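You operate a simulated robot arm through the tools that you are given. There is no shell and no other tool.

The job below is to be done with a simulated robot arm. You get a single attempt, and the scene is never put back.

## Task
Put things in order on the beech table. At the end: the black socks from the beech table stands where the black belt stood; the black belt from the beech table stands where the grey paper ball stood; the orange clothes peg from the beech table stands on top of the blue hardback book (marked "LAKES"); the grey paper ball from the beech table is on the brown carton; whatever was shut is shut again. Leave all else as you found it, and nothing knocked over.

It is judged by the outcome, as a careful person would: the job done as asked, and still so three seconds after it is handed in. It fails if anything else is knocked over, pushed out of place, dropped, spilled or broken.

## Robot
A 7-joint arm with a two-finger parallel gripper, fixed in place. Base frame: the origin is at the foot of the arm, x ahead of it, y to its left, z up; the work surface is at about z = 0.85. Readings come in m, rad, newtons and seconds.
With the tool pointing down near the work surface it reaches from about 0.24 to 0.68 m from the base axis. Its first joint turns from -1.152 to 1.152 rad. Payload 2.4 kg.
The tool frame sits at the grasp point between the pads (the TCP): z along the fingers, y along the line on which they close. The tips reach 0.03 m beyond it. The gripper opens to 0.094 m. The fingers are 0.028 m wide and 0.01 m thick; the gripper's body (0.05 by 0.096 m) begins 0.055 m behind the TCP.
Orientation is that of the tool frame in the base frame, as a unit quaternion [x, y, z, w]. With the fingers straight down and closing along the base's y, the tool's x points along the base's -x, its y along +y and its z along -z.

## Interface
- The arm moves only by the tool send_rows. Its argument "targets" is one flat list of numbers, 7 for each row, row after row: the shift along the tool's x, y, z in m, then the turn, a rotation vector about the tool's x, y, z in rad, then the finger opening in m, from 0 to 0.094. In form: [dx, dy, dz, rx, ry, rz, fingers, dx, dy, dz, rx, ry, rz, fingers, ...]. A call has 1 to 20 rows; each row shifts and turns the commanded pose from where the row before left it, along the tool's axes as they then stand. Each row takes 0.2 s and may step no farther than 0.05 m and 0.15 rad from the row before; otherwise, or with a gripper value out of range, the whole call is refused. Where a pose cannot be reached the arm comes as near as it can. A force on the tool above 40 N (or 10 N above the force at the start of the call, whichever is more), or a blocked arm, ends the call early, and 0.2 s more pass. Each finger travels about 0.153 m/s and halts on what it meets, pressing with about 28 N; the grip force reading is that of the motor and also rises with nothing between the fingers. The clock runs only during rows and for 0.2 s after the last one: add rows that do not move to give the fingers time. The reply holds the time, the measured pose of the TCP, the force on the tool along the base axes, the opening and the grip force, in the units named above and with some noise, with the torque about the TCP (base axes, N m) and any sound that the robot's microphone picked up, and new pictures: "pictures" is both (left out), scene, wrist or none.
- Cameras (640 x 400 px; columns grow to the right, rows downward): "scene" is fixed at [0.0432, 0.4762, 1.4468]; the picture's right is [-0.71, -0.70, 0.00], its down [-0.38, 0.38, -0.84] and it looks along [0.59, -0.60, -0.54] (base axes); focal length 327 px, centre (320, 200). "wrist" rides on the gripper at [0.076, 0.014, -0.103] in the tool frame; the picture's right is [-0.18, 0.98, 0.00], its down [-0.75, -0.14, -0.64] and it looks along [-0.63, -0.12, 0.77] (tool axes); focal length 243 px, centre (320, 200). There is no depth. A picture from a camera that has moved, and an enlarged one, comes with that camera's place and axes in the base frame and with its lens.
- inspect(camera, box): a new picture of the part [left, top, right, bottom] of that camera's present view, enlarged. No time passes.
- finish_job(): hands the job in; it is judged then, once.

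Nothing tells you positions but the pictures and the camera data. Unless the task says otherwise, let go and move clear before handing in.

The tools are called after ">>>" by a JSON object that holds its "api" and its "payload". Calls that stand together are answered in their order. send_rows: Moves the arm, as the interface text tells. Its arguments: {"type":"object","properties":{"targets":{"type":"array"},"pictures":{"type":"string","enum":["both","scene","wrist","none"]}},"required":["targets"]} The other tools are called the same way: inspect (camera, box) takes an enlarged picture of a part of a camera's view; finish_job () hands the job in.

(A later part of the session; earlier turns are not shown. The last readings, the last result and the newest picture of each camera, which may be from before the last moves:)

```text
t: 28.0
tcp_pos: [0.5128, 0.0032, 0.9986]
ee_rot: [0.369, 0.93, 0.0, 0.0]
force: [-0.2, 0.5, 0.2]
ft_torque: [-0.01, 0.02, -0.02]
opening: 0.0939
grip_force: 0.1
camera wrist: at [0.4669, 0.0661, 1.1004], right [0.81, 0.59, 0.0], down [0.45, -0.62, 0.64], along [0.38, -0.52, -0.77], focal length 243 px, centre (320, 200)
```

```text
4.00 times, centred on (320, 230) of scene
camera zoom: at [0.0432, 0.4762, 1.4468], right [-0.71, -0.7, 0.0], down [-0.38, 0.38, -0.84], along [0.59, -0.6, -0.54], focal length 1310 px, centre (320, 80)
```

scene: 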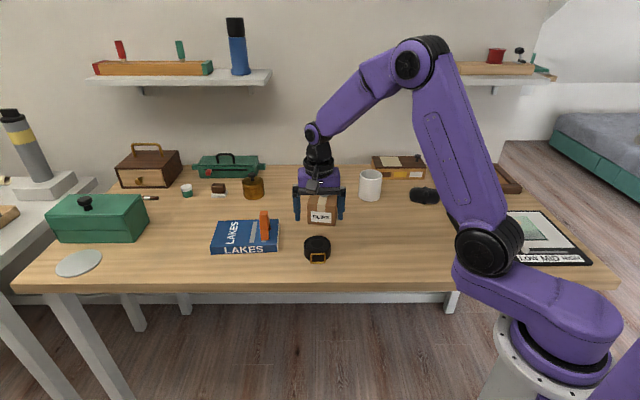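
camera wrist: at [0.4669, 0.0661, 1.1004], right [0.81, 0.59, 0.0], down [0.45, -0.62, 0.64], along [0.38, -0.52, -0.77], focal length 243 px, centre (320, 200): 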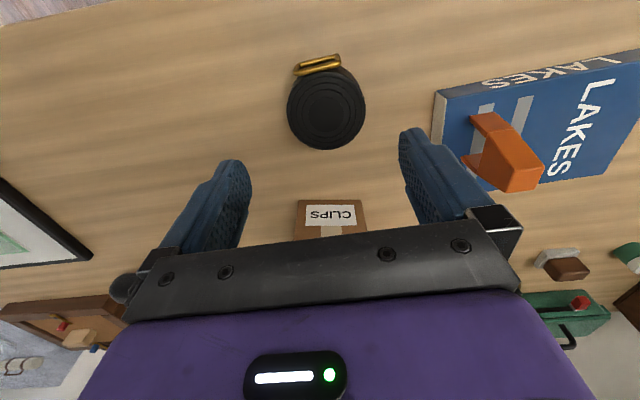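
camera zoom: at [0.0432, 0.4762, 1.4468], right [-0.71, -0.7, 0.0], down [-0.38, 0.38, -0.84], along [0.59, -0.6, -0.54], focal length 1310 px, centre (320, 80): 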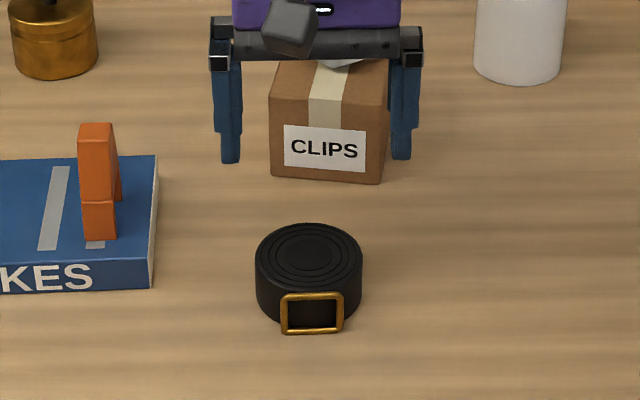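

The belt coil centre is about (0.519, 0.0045), 0.072 m across, top at z about 0.878. I'll descend around it with the gripper fully open.

>>> {"api": "send_rows", "payload": {"targets": [-0.0036, 0.0052, 0.02, 0, 0, 0, 0.094, 0, 0, 0.025, 0, 0, 0, 0.094, 0, 0, 0.025, 0, 0, 0, 0.094, 0, 0, 0, 0, 0, 0, 0.094]}}

>>> {"api": "inspect", "payload": {"camera": "wrist", "box": [200, 60, 440, 240]}}

>>> {"api": "inspect", "payload": {"camera": "scene", "box": [270, 180, 370, 280]}}

```text
t: 29.0
tcp_pos: [0.5202, 0.0046, 0.9283]
ee_rot: [0.369, 0.93, 0.0, 0.0]
force: [0.8, 0.2, 0.5]
ft_torque: [0.01, 0.0, 0.0]
opening: 0.0941
grip_force: 0.0
camera wrist: at [0.4743, 0.0671, 1.0309], right [0.81, 0.59, 0.0], down [0.45, -0.62, 0.64], along [0.38, -0.52, -0.77], focal length 243 px, centre (320, 200)
```

scene: 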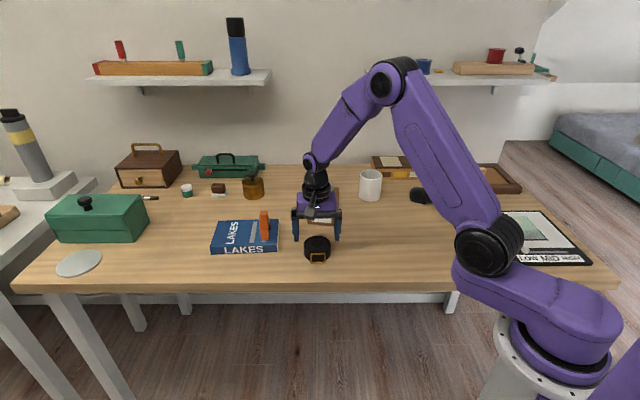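
wrist: 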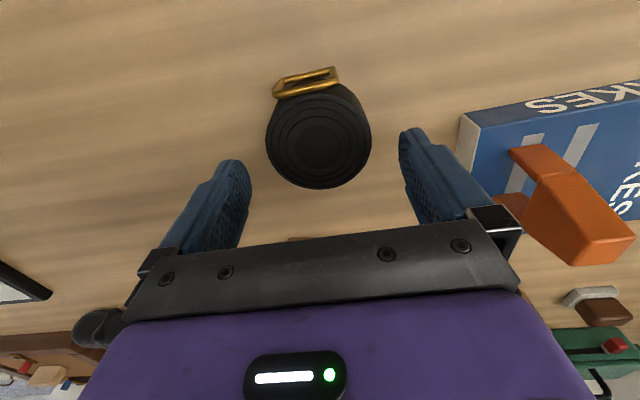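

```text
2.22 times, centred on (320, 150) of wrist
camera zoom: at [0.4743, 0.0671, 1.0309], right [0.81, 0.59, 0.0], down [0.45, -0.62, 0.64], along [0.38, -0.52, -0.77], focal length 539 px, centre (320, 311)
```

zoom: 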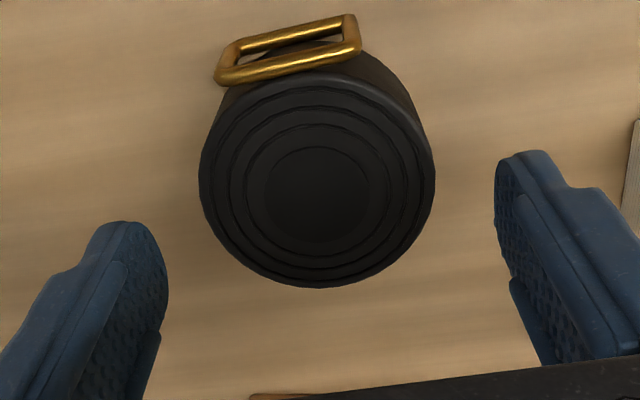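

```text
4.00 times, centred on (320, 230) of scene
camera zoom: at [0.0432, 0.4762, 1.4468], right [-0.71, -0.7, 0.0], down [-0.38, 0.38, -0.84], along [0.59, -0.6, -0.54], focal length 1310 px, centre (320, 80)
```

zoom: 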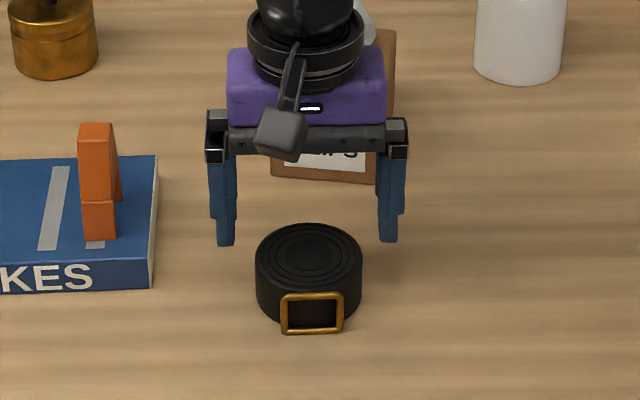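

>>> {"api": "send_rows", "payload": {"targets": [0, -0.0014, 0.015, 0, 0, 0, 0.094, 0, 0, 0.015, 0, 0, 0, 0.094, 0, 0, 0.0153, 0, 0, 0, 0.094, 0, 0, 0, 0, 0, 0, 0.094]}}

>>> {"api": "inspect", "payload": {"camera": "scene", "box": [270, 180, 370, 280]}}

```text
t: 30.0
tcp_pos: [0.5198, 0.0047, 0.8821]
ee_rot: [0.369, 0.929, 0.0, -0.001]
force: [-0.3, -0.3, 0.2]
ft_torque: [0.04, -0.02, -0.01]
opening: 0.094
grip_force: 0.0
camera wrist: at [0.4737, 0.0665, 0.9849], right [0.81, 0.59, 0.0], down [0.45, -0.62, 0.64], along [0.38, -0.52, -0.77], focal length 243 px, centre (320, 200)
```

scene: 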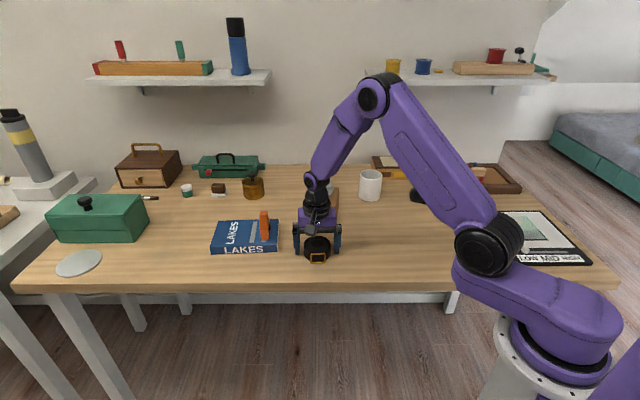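
wrist: 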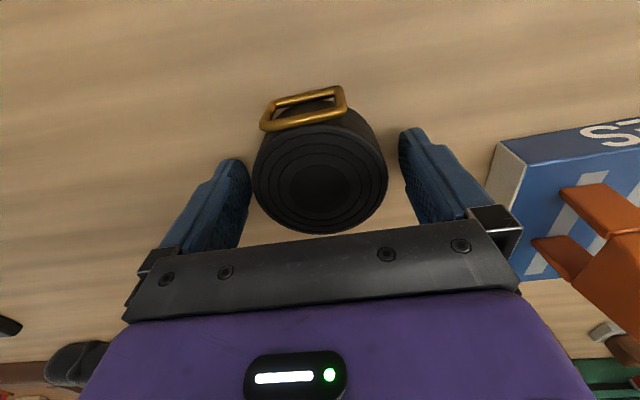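

```text
4.00 times, centred on (320, 230) of scene
camera zoom: at [0.0432, 0.4762, 1.4468], right [-0.71, -0.7, 0.0], down [-0.38, 0.38, -0.84], along [0.59, -0.6, -0.54], focal length 1310 px, centre (320, 80)
```

zoom: 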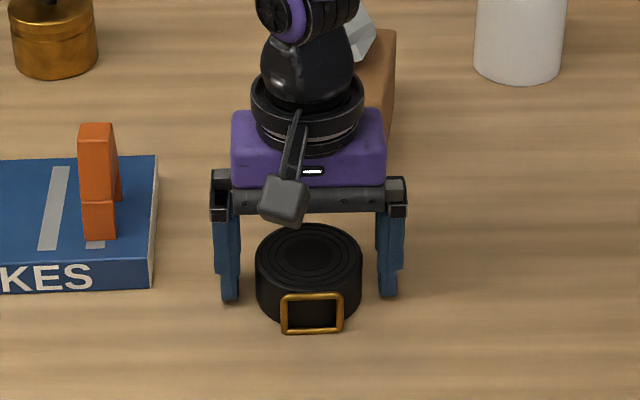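

>>> {"api": "send_rows", "payload": {"targets": [0, 0, 0, 0, 0, 0, 0.08, 0, 0, 0, 0, 0, 0, 0.07, 0, 0, 0, 0, 0, 0, 0.055, 0, 0, 0, 0, 0, 0, 0.05, 0, 0, 0, 0, 0, 0, 0.05]}}

>>> {"api": "inspect", "payload": {"camera": "wrist", "box": [200, 60, 440, 240]}}

```text
t: 31.2
tcp_pos: [0.5197, 0.0043, 0.8835]
ee_rot: [0.369, 0.929, 0.001, 0.0]
force: [0.2, -0.2, -0.1]
ft_torque: [-0.01, 0.04, -0.03]
opening: 0.0714
grip_force: 27.9
camera wrist: at [0.4737, 0.0665, 0.985], right [0.81, 0.59, 0.0], down [0.45, -0.62, 0.64], along [0.38, -0.52, -0.77], focal length 243 px, centre (320, 200)
```

scene: 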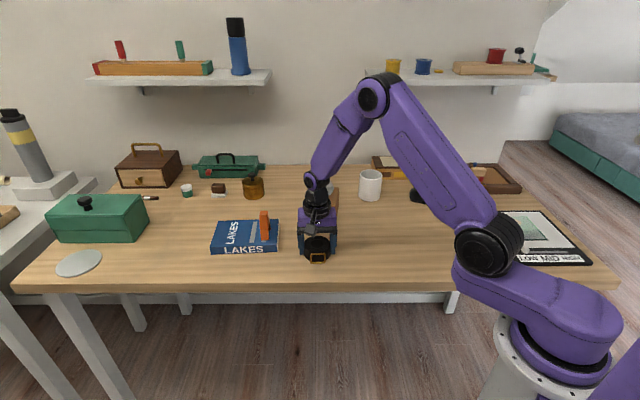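
wrist: 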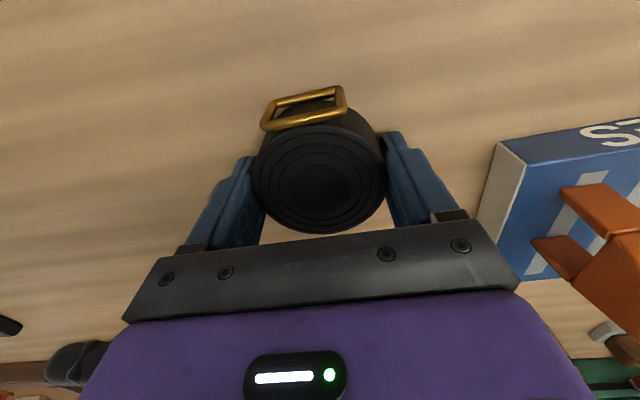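

```text
2.22 times, centred on (320, 150) of wrist
camera zoom: at [0.4737, 0.0665, 0.985], right [0.81, 0.59, 0.0], down [0.45, -0.62, 0.64], along [0.38, -0.52, -0.77], focal length 539 px, centre (320, 311)
```

zoom: 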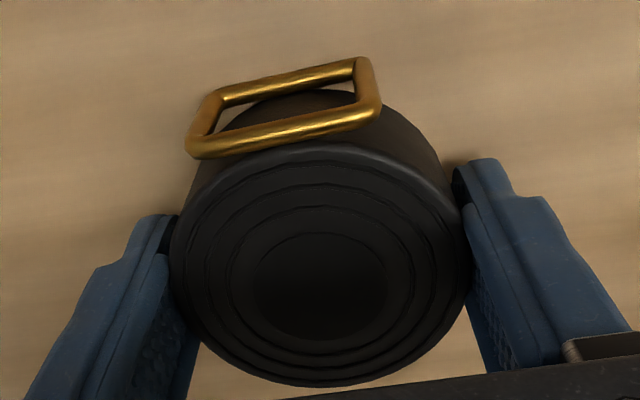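

The belt is gripped (opening 0.071). I'll lift it and carry it to the ball's old spot at about (0.433, -0.2755).

>>> {"api": "send_rows", "payload": {"targets": [0, 0, -0.02, 0, 0, 0, 0.05, 0, 0, -0.03, 0, 0, 0, 0.05, 0, 0, -0.03, 0, 0, 0, 0.05, 0, 0, -0.03, 0, 0, 0, 0.05, -0.018, -0.0376, 0, 0, 0, 0, 0.05, -0.018, -0.0376, 0, 0, 0, 0, 0.05, -0.018, -0.0376, 0, 0, 0, 0, 0.05, -0.018, -0.0376, 0, 0, 0, 0, 0.05, -0.018, -0.0376, 0, 0, 0, 0, 0.05, -0.018, -0.0376, 0, 0, 0, 0, 0.05, -0.018, -0.0373, 0, 0, 0, 0, 0.05, 0, 0, 0, 0, 0, 0, 0.05]}}

```text
t: 33.8
tcp_pos: [0.4276, -0.2761, 0.9936]
ee_rot: [0.368, 0.93, 0.0, 0.0]
force: [-0.1, 0.0, -2.5]
ft_torque: [-0.01, 0.02, 0.02]
opening: 0.0715
grip_force: 28.2
camera wrist: at [0.3823, -0.2133, 1.0961], right [0.81, 0.59, 0.0], down [0.45, -0.62, 0.64], along [0.38, -0.52, -0.77], focal length 243 px, centre (320, 200)
```

scene: 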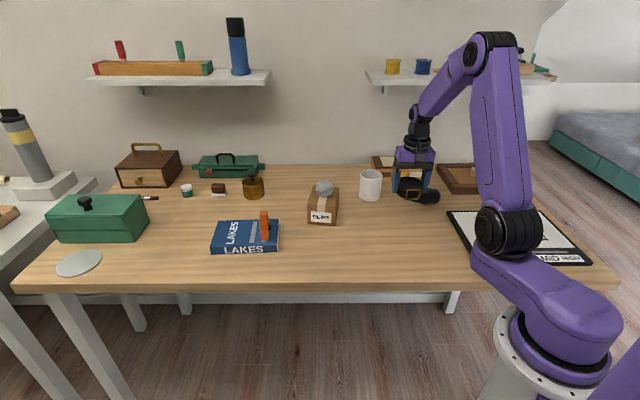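
wrist: 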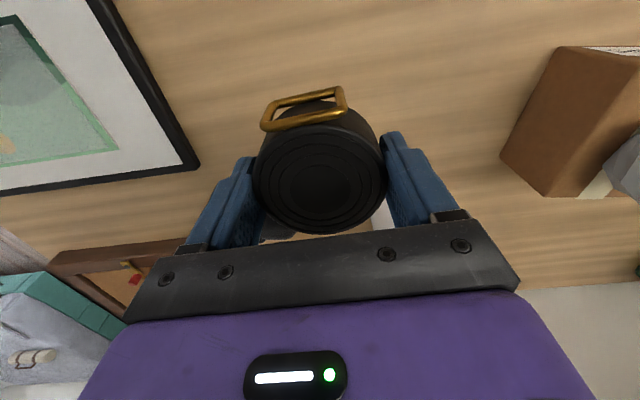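

>>> {"api": "send_rows", "payload": {"targets": [-0.0007, 0.0042, 0.02, 0, 0, 0, 0.05, 0, 0, 0.03, 0, 0, 0, 0.05, 0, 0, 0.03, 0, 0, 0, 0.05, 0, 0, 0.02, 0, 0, 0, 0.05, 0, 0, 0.005, 0, 0, 0, 0.05, 0, 0, 0, 0, 0, 0, 0.05]}}

>>> {"api": "inspect", "payload": {"camera": "scene", "box": [350, 150, 460, 250]}}

```text
t: 35.2
tcp_pos: [0.4338, -0.2715, 0.888]
ee_rot: [0.369, 0.93, 0.0, 0.001]
force: [-0.1, -1.1, -2.2]
ft_torque: [0.0, 0.03, 0.0]
opening: 0.0715
grip_force: 28.3
camera wrist: at [0.3877, -0.2095, 0.9902], right [0.81, 0.59, 0.0], down [0.45, -0.62, 0.64], along [0.38, -0.52, -0.77], focal length 243 px, centre (320, 200)
```

scene: 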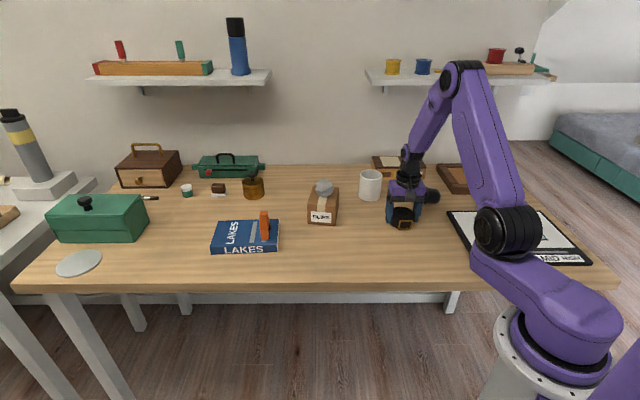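
wrist: 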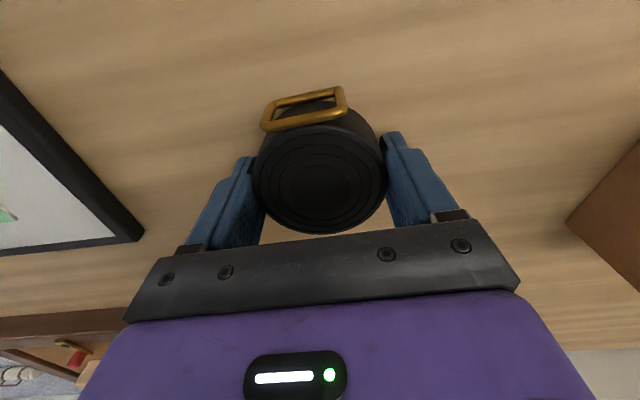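

```text
4.00 times, centred on (405, 200) of scene
camera zoom: at [0.0432, 0.4762, 1.4468], right [-0.71, -0.7, 0.0], down [-0.38, 0.38, -0.84], along [0.59, -0.6, -0.54], focal length 1310 px, centre (-20, 200)
```

zoom: 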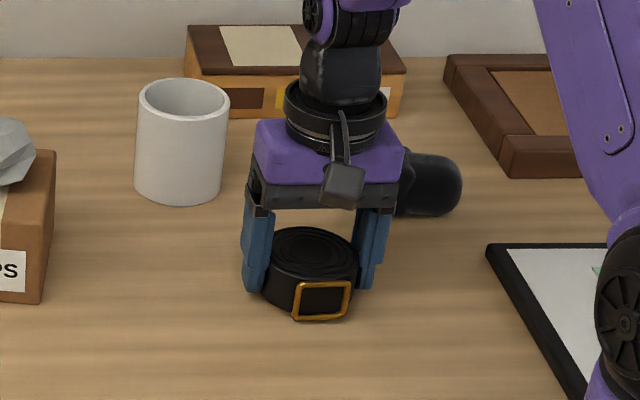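

>>> {"api": "send_rows", "payload": {"targets": [0, -0.0025, 0.002, 0, 0, 0, 0.05, 0, 0, 0.002, 0, 0, 0, 0.05, 0, 0, 0, 0, 0, 0, 0.05, 0, 0, 0, 0, 0, 0, 0.05], "pictures": "none"}}

```text
t: 36.2
tcp_pos: [0.431, -0.2739, 0.8836]
ee_rot: [0.369, 0.93, -0.001, 0.001]
force: [-0.4, -0.9, -1.8]
ft_torque: [0.0, 0.01, -0.02]
opening: 0.0714
grip_force: 27.7
```

>>> {"api": "send_rows", "payload": {"targets": [0, 0, 0.001, 0, 0, 0, 0.05, 0, 0, 0, 0, 0, 0, 0.05], "pictures": "none"}}

```text
t: 36.8
tcp_pos: [0.4308, -0.2727, 0.8829]
ee_rot: [0.369, 0.93, 0.0, 0.0]
force: [0.4, -0.7, -1.5]
ft_torque: [0.0, 0.05, 0.0]
opening: 0.0715
grip_force: 28.2
```

>>> {"api": "send_rows", "payload": {"targets": [0, 0, 0.001, 0, 0, 0, 0.05, 0, 0, 0, 0, 0, 0, 0.05], "pictures": "none"}}

```text
t: 37.4
tcp_pos: [0.4316, -0.2733, 0.8825]
ee_rot: [0.368, 0.93, 0.0, 0.0]
force: [-2.9, 4.4, 20.2]
ft_torque: [0.12, 0.33, -0.03]
opening: 0.0719
grip_force: 28.5
```

The belt has touched the table. I'll relieve the pressure, open, and rise.

>>> {"api": "send_rows", "payload": {"targets": [0, 0, -0.001, 0, 0, 0, 0.05, 0, 0, 0, 0, 0, 0, 0.072, 0, 0, 0, 0, 0, 0, 0.08, 0, 0, 0, 0, 0, 0, 0.094, 0, 0, 0, 0, 0, 0, 0.094, 0, 0, -0.02, 0, 0, 0, 0.094, 0, 0, -0.03, 0, 0, 0, 0.094, 0, 0, -0.03, 0, 0, 0, 0.094, 0, 0, -0.03, 0, 0, 0, 0.094, 0, 0, 0, 0, 0, 0, 0.094]}}

>>> {"api": "inspect", "payload": {"camera": "scene", "box": [350, 150, 460, 250]}}

>>> {"api": "inspect", "payload": {"camera": "wrist", "box": [200, 60, 440, 240]}}

```text
t: 39.6
tcp_pos: [0.4306, -0.2742, 0.9943]
ee_rot: [0.37, 0.929, 0.0, 0.0]
force: [-0.5, 0.1, 0.0]
ft_torque: [0.0, 0.01, 0.03]
opening: 0.0939
grip_force: 0.1
camera wrist: at [0.3861, -0.2118, 1.0961], right [0.81, 0.59, 0.0], down [0.45, -0.62, 0.64], along [0.38, -0.52, -0.77], focal length 243 px, centre (320, 200)
```

scene: 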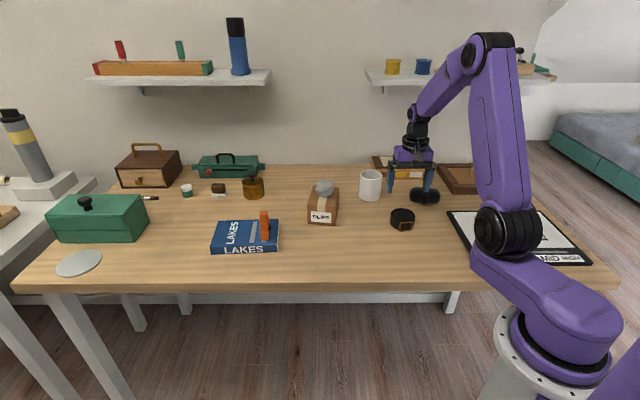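
wrist: 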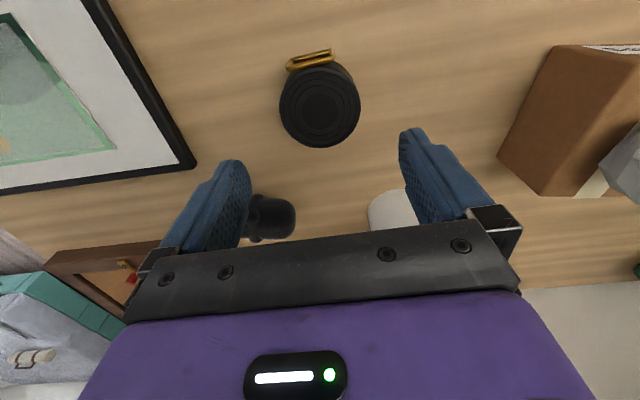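

```text
4.00 times, centred on (405, 200) of scene
camera zoom: at [0.0432, 0.4762, 1.4468], right [-0.71, -0.7, 0.0], down [-0.38, 0.38, -0.84], along [0.59, -0.6, -0.54], focal length 1310 px, centre (-20, 200)
```

zoom: 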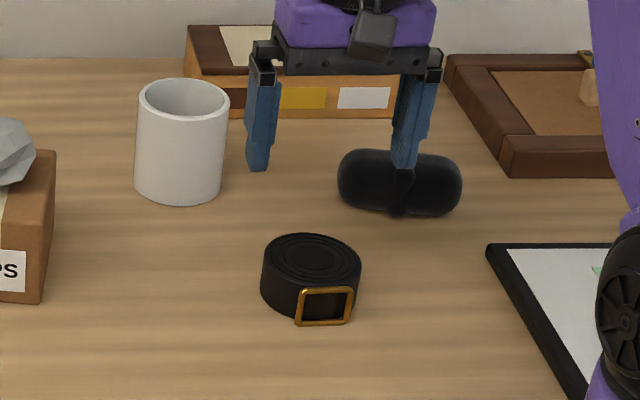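

```text
2.22 times, centred on (320, 150) of wrist
camera zoom: at [0.3861, -0.2118, 1.0961], right [0.81, 0.59, 0.0], down [0.45, -0.62, 0.64], along [0.38, -0.52, -0.77], focal length 539 px, centre (320, 311)
```

zoom: 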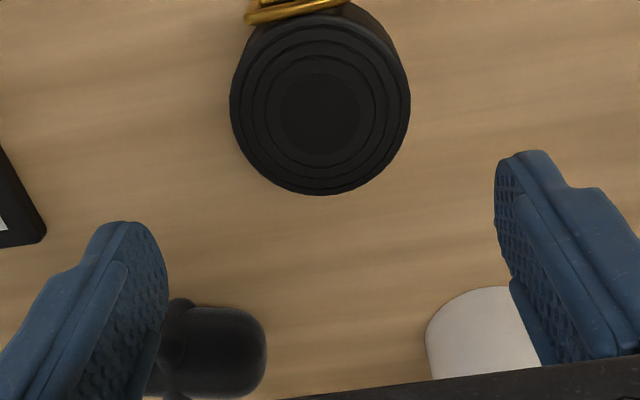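

The belt now stands where the ball was, and the ball and peg are stable. For the socks, whose long axis runs roughly along (0.7, 0.7), I'll turn the gripper about -1.5 rad and hover over them for a good look.

>>> {"api": "send_rows", "payload": {"targets": [0, 0, -0.004, 0, 0, -0.15, 0.094, 0, 0, -0.004, 0, 0, -0.15, 0.094, 0, 0, -0.004, 0, 0, -0.15, 0.094, 0, 0, -0.004, 0, 0, -0.15, 0.094, 0, 0, -0.004, 0, 0, -0.15, 0.094, 0, 0, -0.004, 0, 0, -0.15, 0.094, 0, 0, -0.004, 0, 0, -0.15, 0.094, 0, 0, -0.004, 0, 0, -0.15, 0.094, 0, 0, -0.004, 0, 0, -0.15, 0.094, 0, 0, -0.004, 0, 0, -0.15, 0.094, 0.0238, -0.0304, 0, 0, 0, 0, 0.094, 0.0238, -0.0304, 0, 0, 0, 0, 0.094, 0.0238, -0.0304, 0, 0, 0, 0, 0.094, 0.0238, -0.0304, 0, 0, 0, 0, 0.094, 0, 0, 0, 0, 0, 0, 0.094]}}

>>> {"api": "inspect", "payload": {"camera": "wrist", "box": [220, 50, 420, 200]}}

>>> {"api": "inspect", "payload": {"camera": "scene", "box": [370, 150, 480, 250]}}

```text
t: 42.8
tcp_pos: [0.4431, -0.4296, 1.0339]
ee_rot: [-0.363, 0.932, 0.0, 0.0]
force: [-0.6, 0.8, 0.6]
ft_torque: [0.03, -0.01, 0.0]
opening: 0.0937
grip_force: 0.1
camera wrist: at [0.3778, -0.4706, 1.1367], right [-0.53, 0.85, 0.0], down [0.65, 0.41, 0.64], along [0.54, 0.34, -0.77], focal length 243 px, centre (320, 200)
```

scene: 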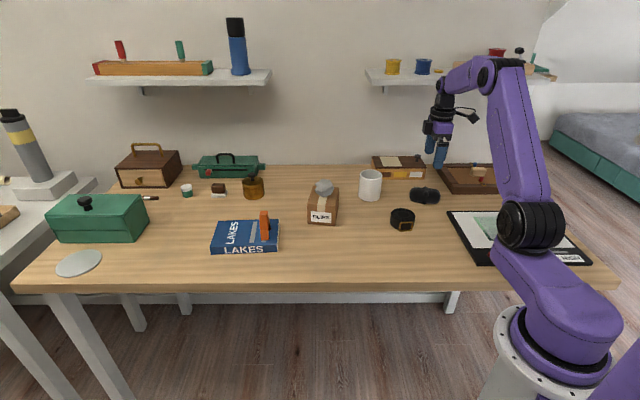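
wrist: 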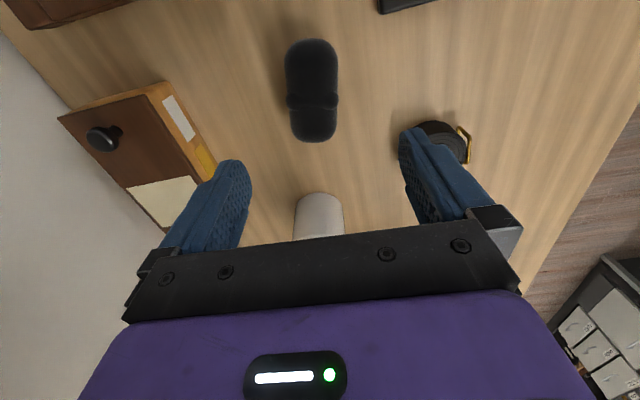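

```text
2.67 times, centred on (320, 125) of wrist
camera zoom: at [0.3778, -0.4706, 1.1367], right [-0.53, 0.85, 0.0], down [0.65, 0.41, 0.64], along [0.54, 0.34, -0.77], focal length 647 px, centre (320, 400)
```

zoom: 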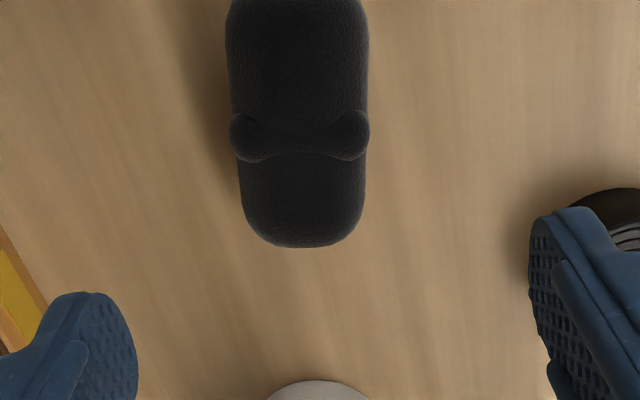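

```text
4.00 times, centred on (425, 200) of scene
camera zoom: at [0.0432, 0.4761, 1.4468], right [-0.71, -0.7, 0.0], down [-0.38, 0.38, -0.84], along [0.59, -0.6, -0.54], focal length 1310 px, centre (-100, 200)
```

zoom: 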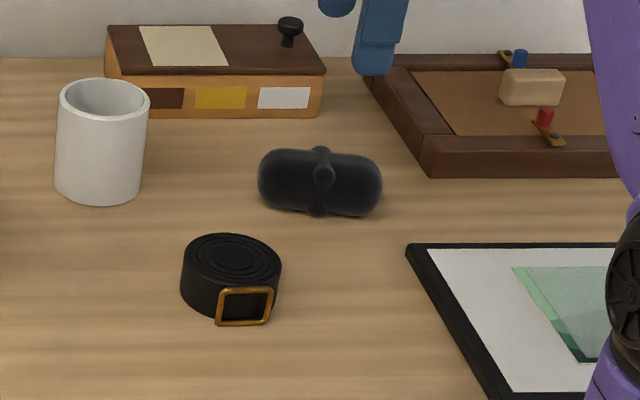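

The socks' axis is about (0.85, 0.53), centred near (0.446, -0.431) and about 0.052 m wide. I'll turn +0.18 rad to square up, lower part-way and re-check.

>>> {"api": "send_rows", "payload": {"targets": [0, 0, 0, 0, 0, 0.09, 0.094, 0, 0, 0, 0, 0, 0.09, 0.094, -0.0018, -0.0027, 0.03, 0, 0, 0, 0.094, 0, 0, 0.03, 0, 0, 0, 0.094, 0, 0, 0, 0, 0, 0, 0.094]}}

>>> {"api": "inspect", "payload": {"camera": "wrist", "box": [200, 40, 440, 220]}}

>>> {"api": "inspect", "payload": {"camera": "scene", "box": [370, 150, 480, 250]}}

```text
t: 44.0
tcp_pos: [0.4463, -0.4291, 0.9743]
ee_rot: [-0.278, 0.961, 0.0, 0.0]
force: [0.3, -0.6, 1.0]
ft_torque: [0.02, 0.03, 0.02]
opening: 0.0939
grip_force: 0.0
camera wrist: at [0.375, -0.4583, 1.0756], right [-0.37, 0.93, 0.0], down [0.71, 0.28, 0.64], along [0.6, 0.24, -0.77], focal length 243 px, centre (320, 200)
```

scene: 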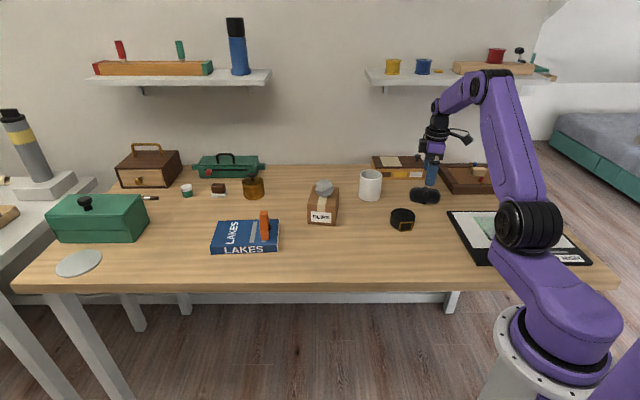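
wrist: 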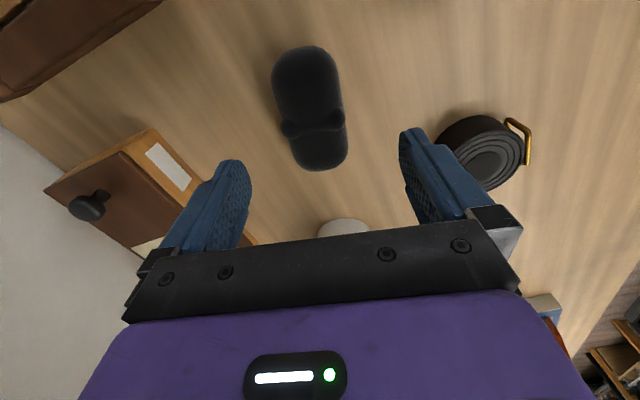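

```text
2.22 times, centred on (320, 130) of wrist
camera zoom: at [0.375, -0.4583, 1.0756], right [-0.37, 0.93, 0.0], down [0.71, 0.28, 0.64], along [0.6, 0.24, -0.77], focal length 539 px, centre (320, 356)
```

zoom: 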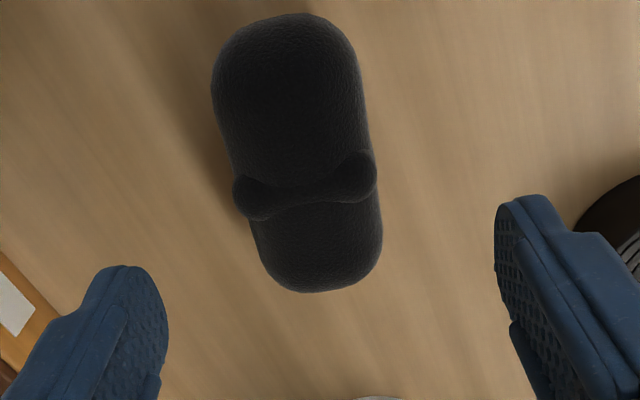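

```text
4.00 times, centred on (425, 200) of scene
camera zoom: at [0.0432, 0.4762, 1.4468], right [-0.71, -0.7, 0.0], down [-0.38, 0.38, -0.84], along [0.59, -0.6, -0.54], focal length 1310 px, centre (-100, 200)
```

zoom: 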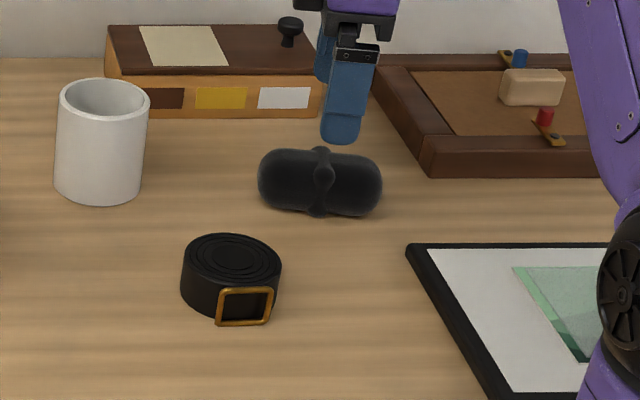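

>>> {"api": "send_rows", "payload": {"targets": [0.002, -0.0045, 0.02, 0, 0, 0.02, 0.094, 0, 0, 0.02, 0, 0, 0, 0.094, 0, 0, 0.02, 0, 0, 0, 0.094, 0, 0, 0, 0, 0, 0, 0.094]}}

>>> {"api": "inspect", "payload": {"camera": "wrist", "box": [200, 60, 440, 240]}}

>>> {"api": "inspect", "payload": {"camera": "scene", "box": [370, 150, 480, 250]}}

```text
t: 45.0
tcp_pos: [0.4466, -0.4333, 0.9114]
ee_rot: [-0.269, 0.963, 0.001, 0.0]
force: [-0.3, 0.0, 0.1]
ft_torque: [0.04, 0.04, -0.02]
opening: 0.0939
grip_force: 0.0
camera wrist: at [0.3745, -0.4615, 1.014], right [-0.35, 0.94, 0.0], down [0.72, 0.27, 0.64], along [0.6, 0.23, -0.77], focal length 243 px, centre (320, 200)
```

scene: 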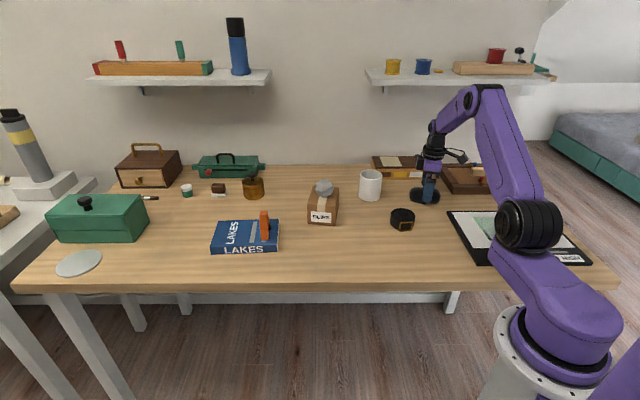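
wrist: 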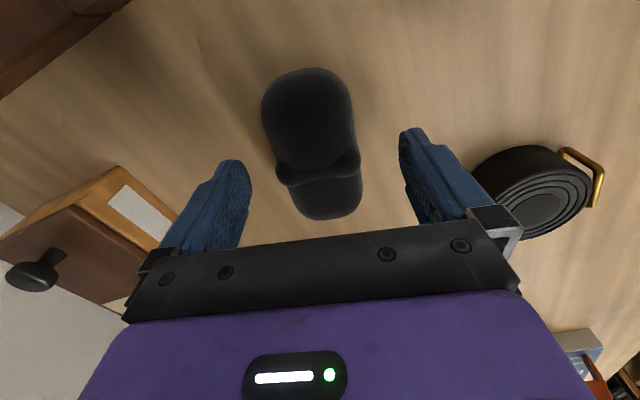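

```text
2.22 times, centred on (320, 150) of wrist
camera zoom: at [0.3745, -0.4615, 1.014], right [-0.35, 0.94, 0.0], down [0.72, 0.27, 0.64], along [0.6, 0.23, -0.77], focal length 539 px, centre (320, 311)
```

zoom: 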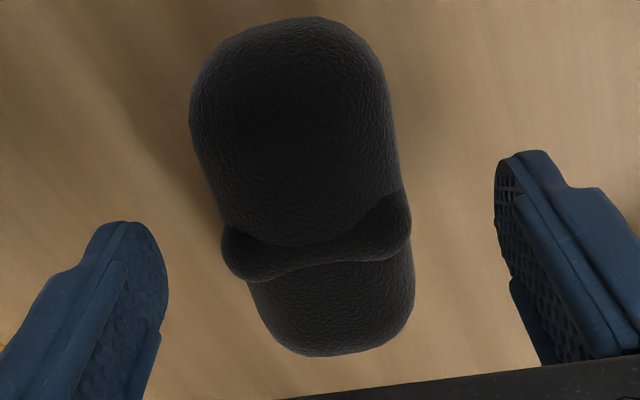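

```text
4.00 times, centred on (425, 200) of scene
camera zoom: at [0.0432, 0.4762, 1.4468], right [-0.71, -0.7, 0.0], down [-0.38, 0.38, -0.84], along [0.59, -0.6, -0.54], focal length 1310 px, centre (-100, 200)
```

zoom: 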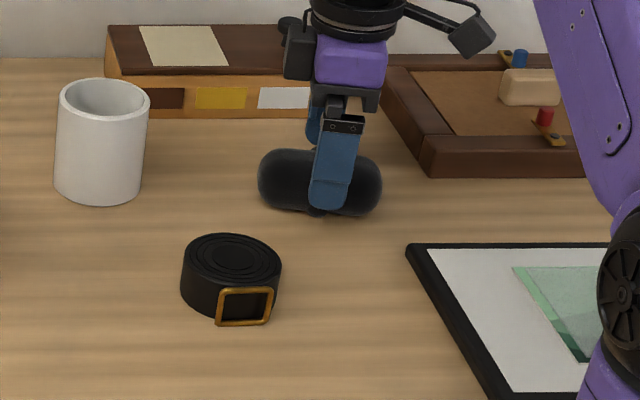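

The socks are centred between the fingers. I'll lower to z about 0.885 and close.

>>> {"api": "send_rows", "payload": {"targets": [0, 0, 0.013, 0, 0, 0, 0.094, 0, 0, 0.0135, 0, 0, 0, 0.094, 0, 0, 0, 0, 0, 0, 0.094, 0, 0, 0, 0, 0, 0, 0.075, 0, 0, 0, 0, 0, 0, 0.06, 0, 0, 0, 0, 0, 0, 0.045, 0, 0, 0, 0, 0, 0, 0.03, 0, 0, 0, 0, 0, 0, 0.03]}}

>>> {"api": "inspect", "payload": {"camera": "wrist", "box": [200, 60, 440, 240]}}

>>> {"api": "inspect", "payload": {"camera": "scene", "box": [370, 150, 480, 250]}}

```text
t: 46.8
tcp_pos: [0.4462, -0.4342, 0.8872]
ee_rot: [-0.269, 0.963, 0.0, 0.0]
force: [-0.9, 1.0, 0.9]
ft_torque: [0.04, 0.0, 0.05]
opening: 0.056
grip_force: 27.5
camera wrist: at [0.3747, -0.4609, 0.9884], right [-0.35, 0.94, 0.0], down [0.72, 0.27, 0.64], along [0.6, 0.23, -0.77], focal length 243 px, centre (320, 200)
```

scene: 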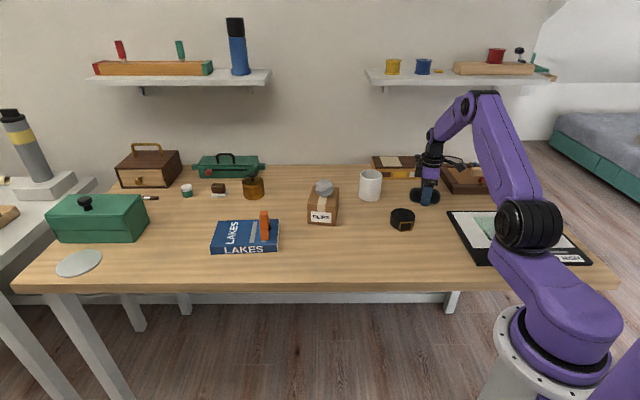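
wrist: 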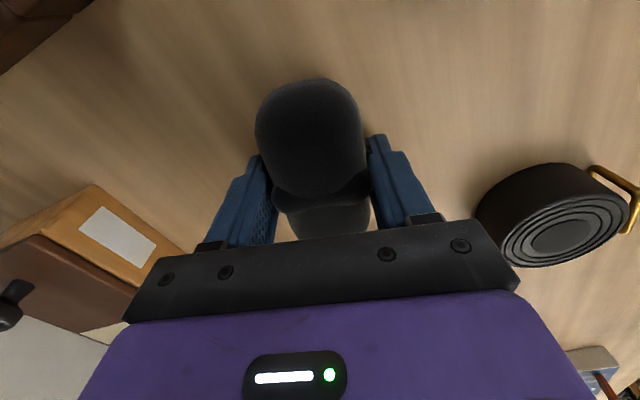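

```text
2.22 times, centred on (320, 150) of wrist
camera zoom: at [0.3747, -0.4609, 0.9884], right [-0.35, 0.94, 0.0], down [0.72, 0.27, 0.64], along [0.6, 0.23, -0.77], focal length 539 px, centre (320, 311)
```

zoom: 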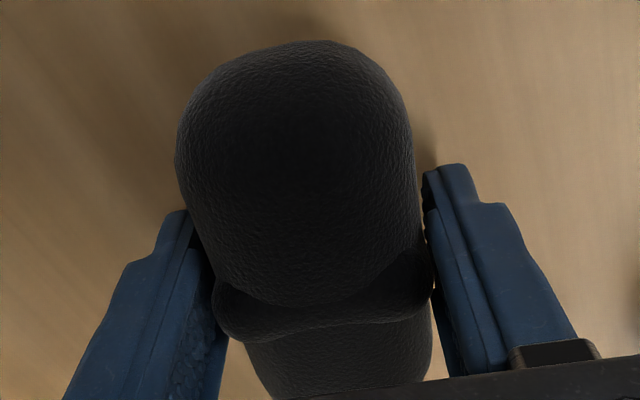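

```text
4.00 times, centred on (425, 200) of scene
camera zoom: at [0.0432, 0.4762, 1.4468], right [-0.71, -0.7, 0.0], down [-0.38, 0.38, -0.84], along [0.59, -0.6, -0.54], focal length 1310 px, centre (-100, 200)
```

zoom: 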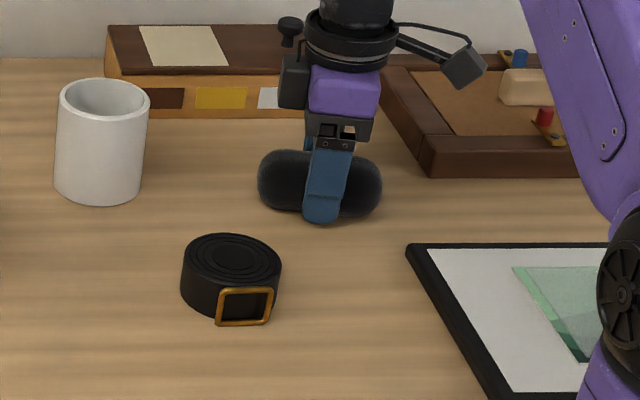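

The socks are gripped at their middle. I'll lift them high and carry them to the belt's original spot at about (0.520, 0.003).

>>> {"api": "send_rows", "payload": {"targets": [0, 0, -0.02, 0, 0, 0, 0.03, 0, 0, -0.035, 0, 0, 0, 0.03, 0, 0, -0.04, 0, 0, 0, 0.03, 0, 0, -0.035, 0, 0, 0, 0.03, -0.0264, 0.0305, 0, 0, 0, 0, 0.03, -0.0264, 0.0305, 0, 0, 0, 0, 0.03, -0.0264, 0.0305, 0, 0, 0, 0, 0.03, -0.0264, 0.0305, 0, 0, 0, 0, 0.03, -0.0264, 0.0305, 0, 0, 0, 0, 0.03, -0.0264, 0.0305, 0, 0, 0, 0, 0.03, -0.0264, 0.0305, 0, 0, 0, 0, 0.03, -0.0264, 0.0305, 0, 0, 0, 0, 0.03, -0.0264, 0.0305, 0, 0, 0, 0, 0.03, -0.0264, 0.0305, 0, 0, 0, 0, 0.03, -0.0261, 0.0304, 0, 0, 0, 0, 0.03, 0, 0, 0, 0, 0, 0, 0.03]}}

>>> {"api": "inspect", "payload": {"camera": "scene", "box": [270, 150, 370, 250]}}

```text
t: 50.2
tcp_pos: [0.5198, 0.0024, 1.0135]
ee_rot: [-0.269, 0.963, -0.001, 0.0]
force: [0.1, -0.1, -0.4]
ft_torque: [0.02, 0.0, -0.01]
opening: 0.0557
grip_force: 27.5
camera wrist: at [0.4481, -0.0246, 1.1154], right [-0.35, 0.94, 0.0], down [0.72, 0.27, 0.64], along [0.6, 0.23, -0.77], focal length 243 px, centre (320, 200)
```

scene: 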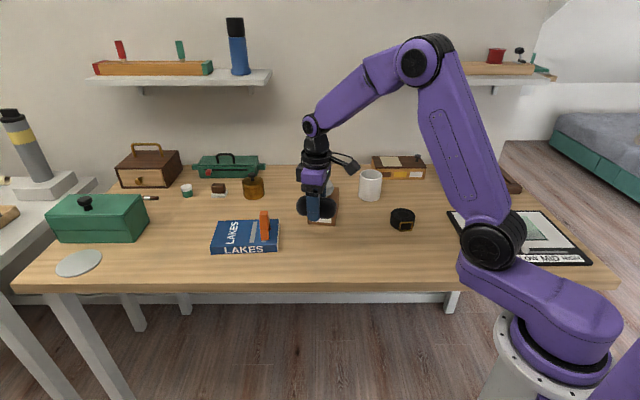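
wrist: 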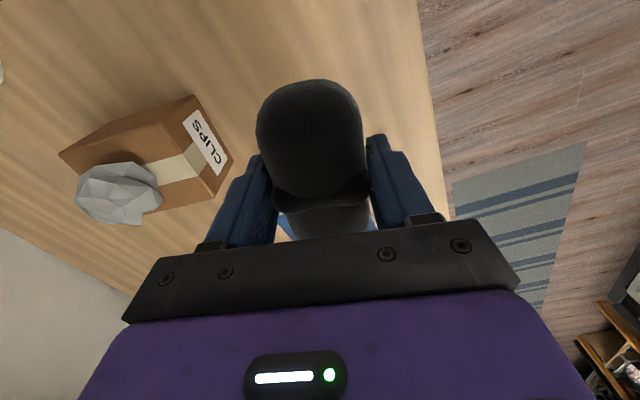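

```text
4.00 times, centred on (320, 200) of scene
camera zoom: at [0.0432, 0.4762, 1.4468], right [-0.71, -0.7, 0.0], down [-0.38, 0.38, -0.84], along [0.59, -0.6, -0.54], focal length 1310 px, centre (320, 200)
```

zoom: 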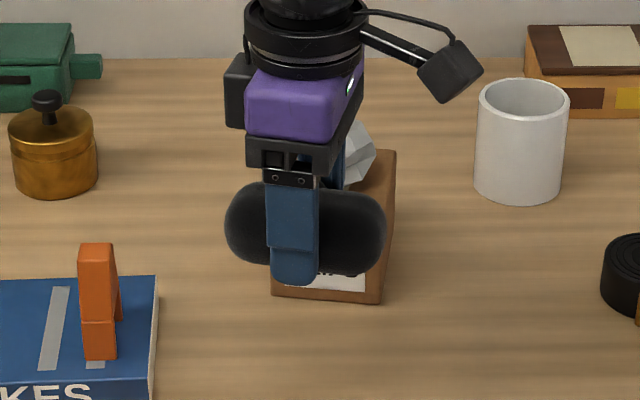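

>>> {"api": "send_rows", "payload": {"targets": [0, 0, 0.03, 0, 0, 0, 0.03, 0, 0, 0.03, 0, 0, 0, 0.03, 0, 0, 0.03, 0, 0, 0, 0.03, 0, 0, 0.02, 0, 0, 0, 0.03, 0, 0, 0.008, 0, 0, 0, 0.03, 0, 0, 0, 0, 0, 0, 0.03]}}

>>> {"api": "inspect", "payload": {"camera": "scene", "box": [270, 180, 370, 280]}}

```text
t: 51.6
tcp_pos: [0.523, 0.0026, 0.8968]
ee_rot: [-0.269, 0.963, 0.001, -0.001]
force: [0.5, 0.1, -0.8]
ft_torque: [-0.02, 0.01, 0.01]
opening: 0.0558
grip_force: 27.7
camera wrist: at [0.4497, -0.0246, 0.9993], right [-0.35, 0.94, 0.0], down [0.72, 0.27, 0.64], along [0.6, 0.23, -0.77], focal length 243 px, centre (320, 200)
```

scene: 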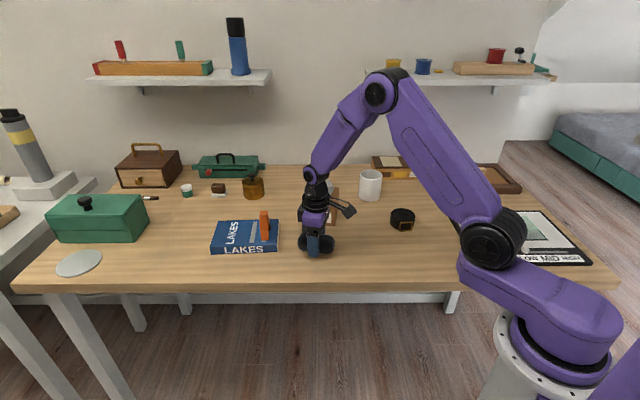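
wrist: 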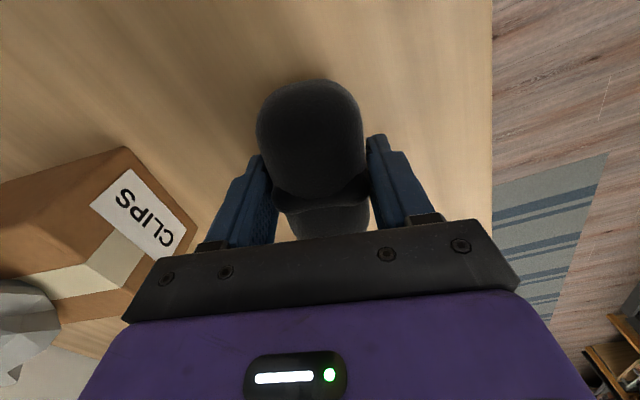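

```text
4.00 times, centred on (320, 230) of scene
camera zoom: at [0.0432, 0.4762, 1.4468], right [-0.71, -0.7, 0.0], down [-0.38, 0.38, -0.84], along [0.59, -0.6, -0.54], focal length 1310 px, centre (320, 80)
```

zoom: 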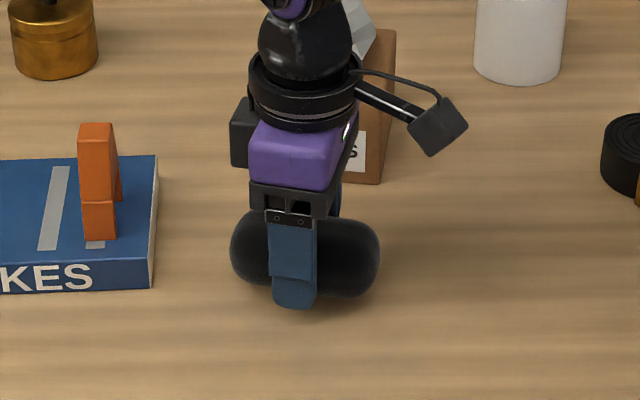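

Position is right by the gripper geometry. I'll lower the last centimetre in small steps until contact.

>>> {"api": "send_rows", "payload": {"targets": [0.001, 0.0005, 0.004, 0, 0, 0, 0.03, 0, 0, 0.003, 0, 0, 0, 0.03, 0, 0, 0.001, 0, 0, 0, 0.03, 0, 0, 0, 0, 0, 0, 0.03], "pictures": "none"}}

```text
t: 52.6
tcp_pos: [0.5209, 0.0033, 0.8892]
ee_rot: [-0.268, 0.963, 0.0, 0.0]
force: [0.1, -1.3, 0.3]
ft_torque: [0.01, 0.03, 0.03]
opening: 0.0557
grip_force: 27.6
```

>>> {"api": "send_rows", "payload": {"targets": [0, 0, 0.001, 0, 0, 0, 0.03, 0, 0, 0, 0, 0, 0, 0.03], "pictures": "none"}}

```text
t: 53.2
tcp_pos: [0.5209, 0.0006, 0.8887]
ee_rot: [-0.27, 0.963, 0.0, 0.0]
force: [-0.7, -0.6, -1.5]
ft_torque: [-0.02, -0.02, -0.02]
opening: 0.0557
grip_force: 27.6
```

>>> {"api": "send_rows", "payload": {"targets": [0, 0.0005, 0.001, 0, 0, 0, 0.03, 0, 0, 0, 0, 0, 0, 0.03], "pictures": "none"}}

```text
t: 53.8
tcp_pos: [0.5201, 0.0039, 0.8889]
ee_rot: [-0.269, 0.963, 0.0, 0.0]
force: [0.3, 0.2, -1.1]
ft_torque: [0.01, -0.02, -0.04]
opening: 0.0557
grip_force: 28.3
```

>>> {"api": "send_rows", "payload": {"targets": [0, 0, 0.001, 0, 0, 0, 0.03, 0, 0, 0, 0, 0, 0, 0.03], "pictures": "none"}}

```text
t: 54.4
tcp_pos: [0.5217, 0.0043, 0.8883]
ee_rot: [-0.268, 0.963, 0.0, 0.0]
force: [0.0, -0.5, -0.4]
ft_torque: [0.0, -0.02, 0.0]
opening: 0.056
grip_force: 28.2
```

>>> {"api": "send_rows", "payload": {"targets": [0, 0, 0.001, 0, 0, 0, 0.03, 0, 0, 0, 0, 0, 0, 0.03], "pictures": "none"}}

```text
t: 55.0
tcp_pos: [0.5215, 0.004, 0.8867]
ee_rot: [-0.268, 0.963, 0.0, -0.001]
force: [-0.6, -0.1, 0.6]
ft_torque: [0.01, -0.03, 0.0]
opening: 0.0553
grip_force: 28.1
```

>>> {"api": "send_rows", "payload": {"targets": [0, 0, 0.001, 0, 0, 0, 0.03, 0, 0, 0, 0, 0, 0, 0.03], "pictures": "none"}}

```text
t: 55.6
tcp_pos: [0.5195, 0.004, 0.8864]
ee_rot: [-0.269, 0.963, 0.0, 0.001]
force: [-4.5, 1.8, 22.5]
ft_torque: [0.05, 0.31, 0.02]
opening: 0.0555
grip_force: 28.0
```

The socks are on the table. I'll relieve the pressure, open, then rise clear.

>>> {"api": "send_rows", "payload": {"targets": [0, 0, -0.001, 0, 0, 0, 0.03, 0, 0, 0, 0, 0, 0, 0.056, 0, 0, 0, 0, 0, 0, 0.065, 0, 0, 0, 0, 0, 0, 0.08, 0, 0, 0, 0, 0, 0, 0.09, 0, 0, 0, 0, 0, 0, 0.09, 0, 0, -0.02, 0, 0, 0, 0.09, 0, 0, -0.03, 0, 0, 0, 0.09, 0, 0, -0.04, 0, 0, 0, 0.09, 0, 0, -0.04, 0, 0, 0, 0.09, 0, 0, -0.04, 0, 0, 0, 0.09, 0, 0, 0, 0, 0, 0, 0.09]}}

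>>> {"api": "inspect", "payload": {"camera": "scene", "box": [270, 180, 370, 280]}}

>>> {"api": "inspect", "payload": {"camera": "scene", "box": [280, 150, 440, 250]}}

```text
t: 58.2
tcp_pos: [0.5187, 0.002, 1.0561]
ee_rot: [-0.268, 0.963, 0.0, 0.0]
force: [0.9, 0.1, 0.0]
ft_torque: [0.0, -0.02, 0.02]
opening: 0.09
grip_force: 0.0
camera wrist: at [0.4466, -0.0249, 1.1578], right [-0.35, 0.94, 0.0], down [0.72, 0.27, 0.64], along [0.6, 0.23, -0.77], focal length 243 px, centre (320, 200)
```

scene: 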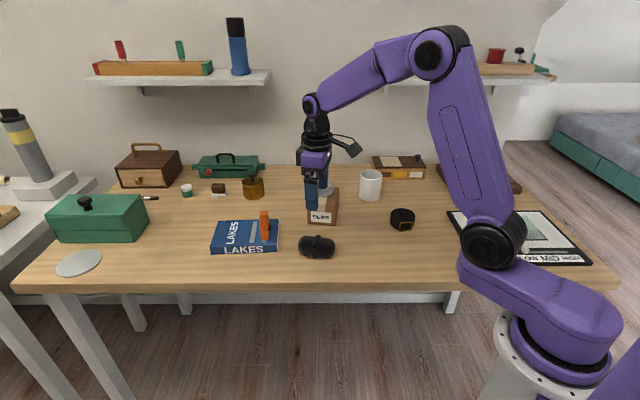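
wrist: 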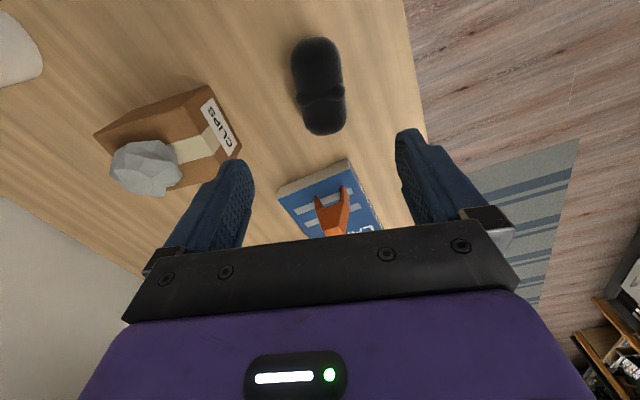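

```text
4.00 times, centred on (320, 230) of scene
camera zoom: at [0.0432, 0.4762, 1.4468], right [-0.71, -0.7, 0.0], down [-0.38, 0.38, -0.84], along [0.59, -0.6, -0.54], focal length 1310 px, centre (320, 80)
```

zoom: 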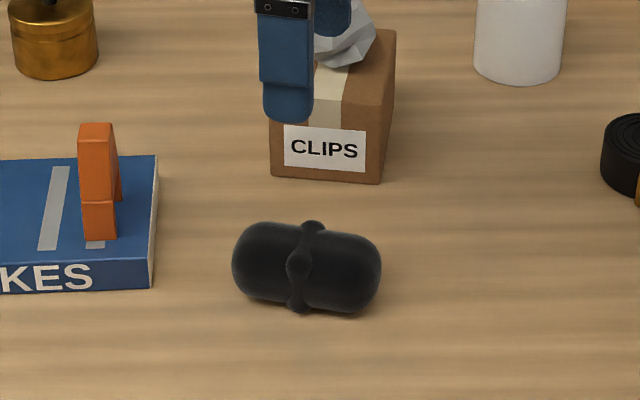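

```text
4.00 times, centred on (360, 200) of scene
camera zoom: at [0.0432, 0.4762, 1.4468], right [-0.71, -0.7, 0.0], down [-0.38, 0.38, -0.84], along [0.59, -0.6, -0.54], focal length 1310 px, centre (160, 200)
```

zoom: 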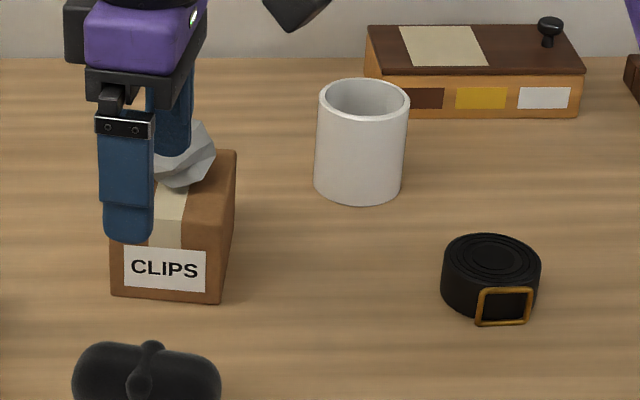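

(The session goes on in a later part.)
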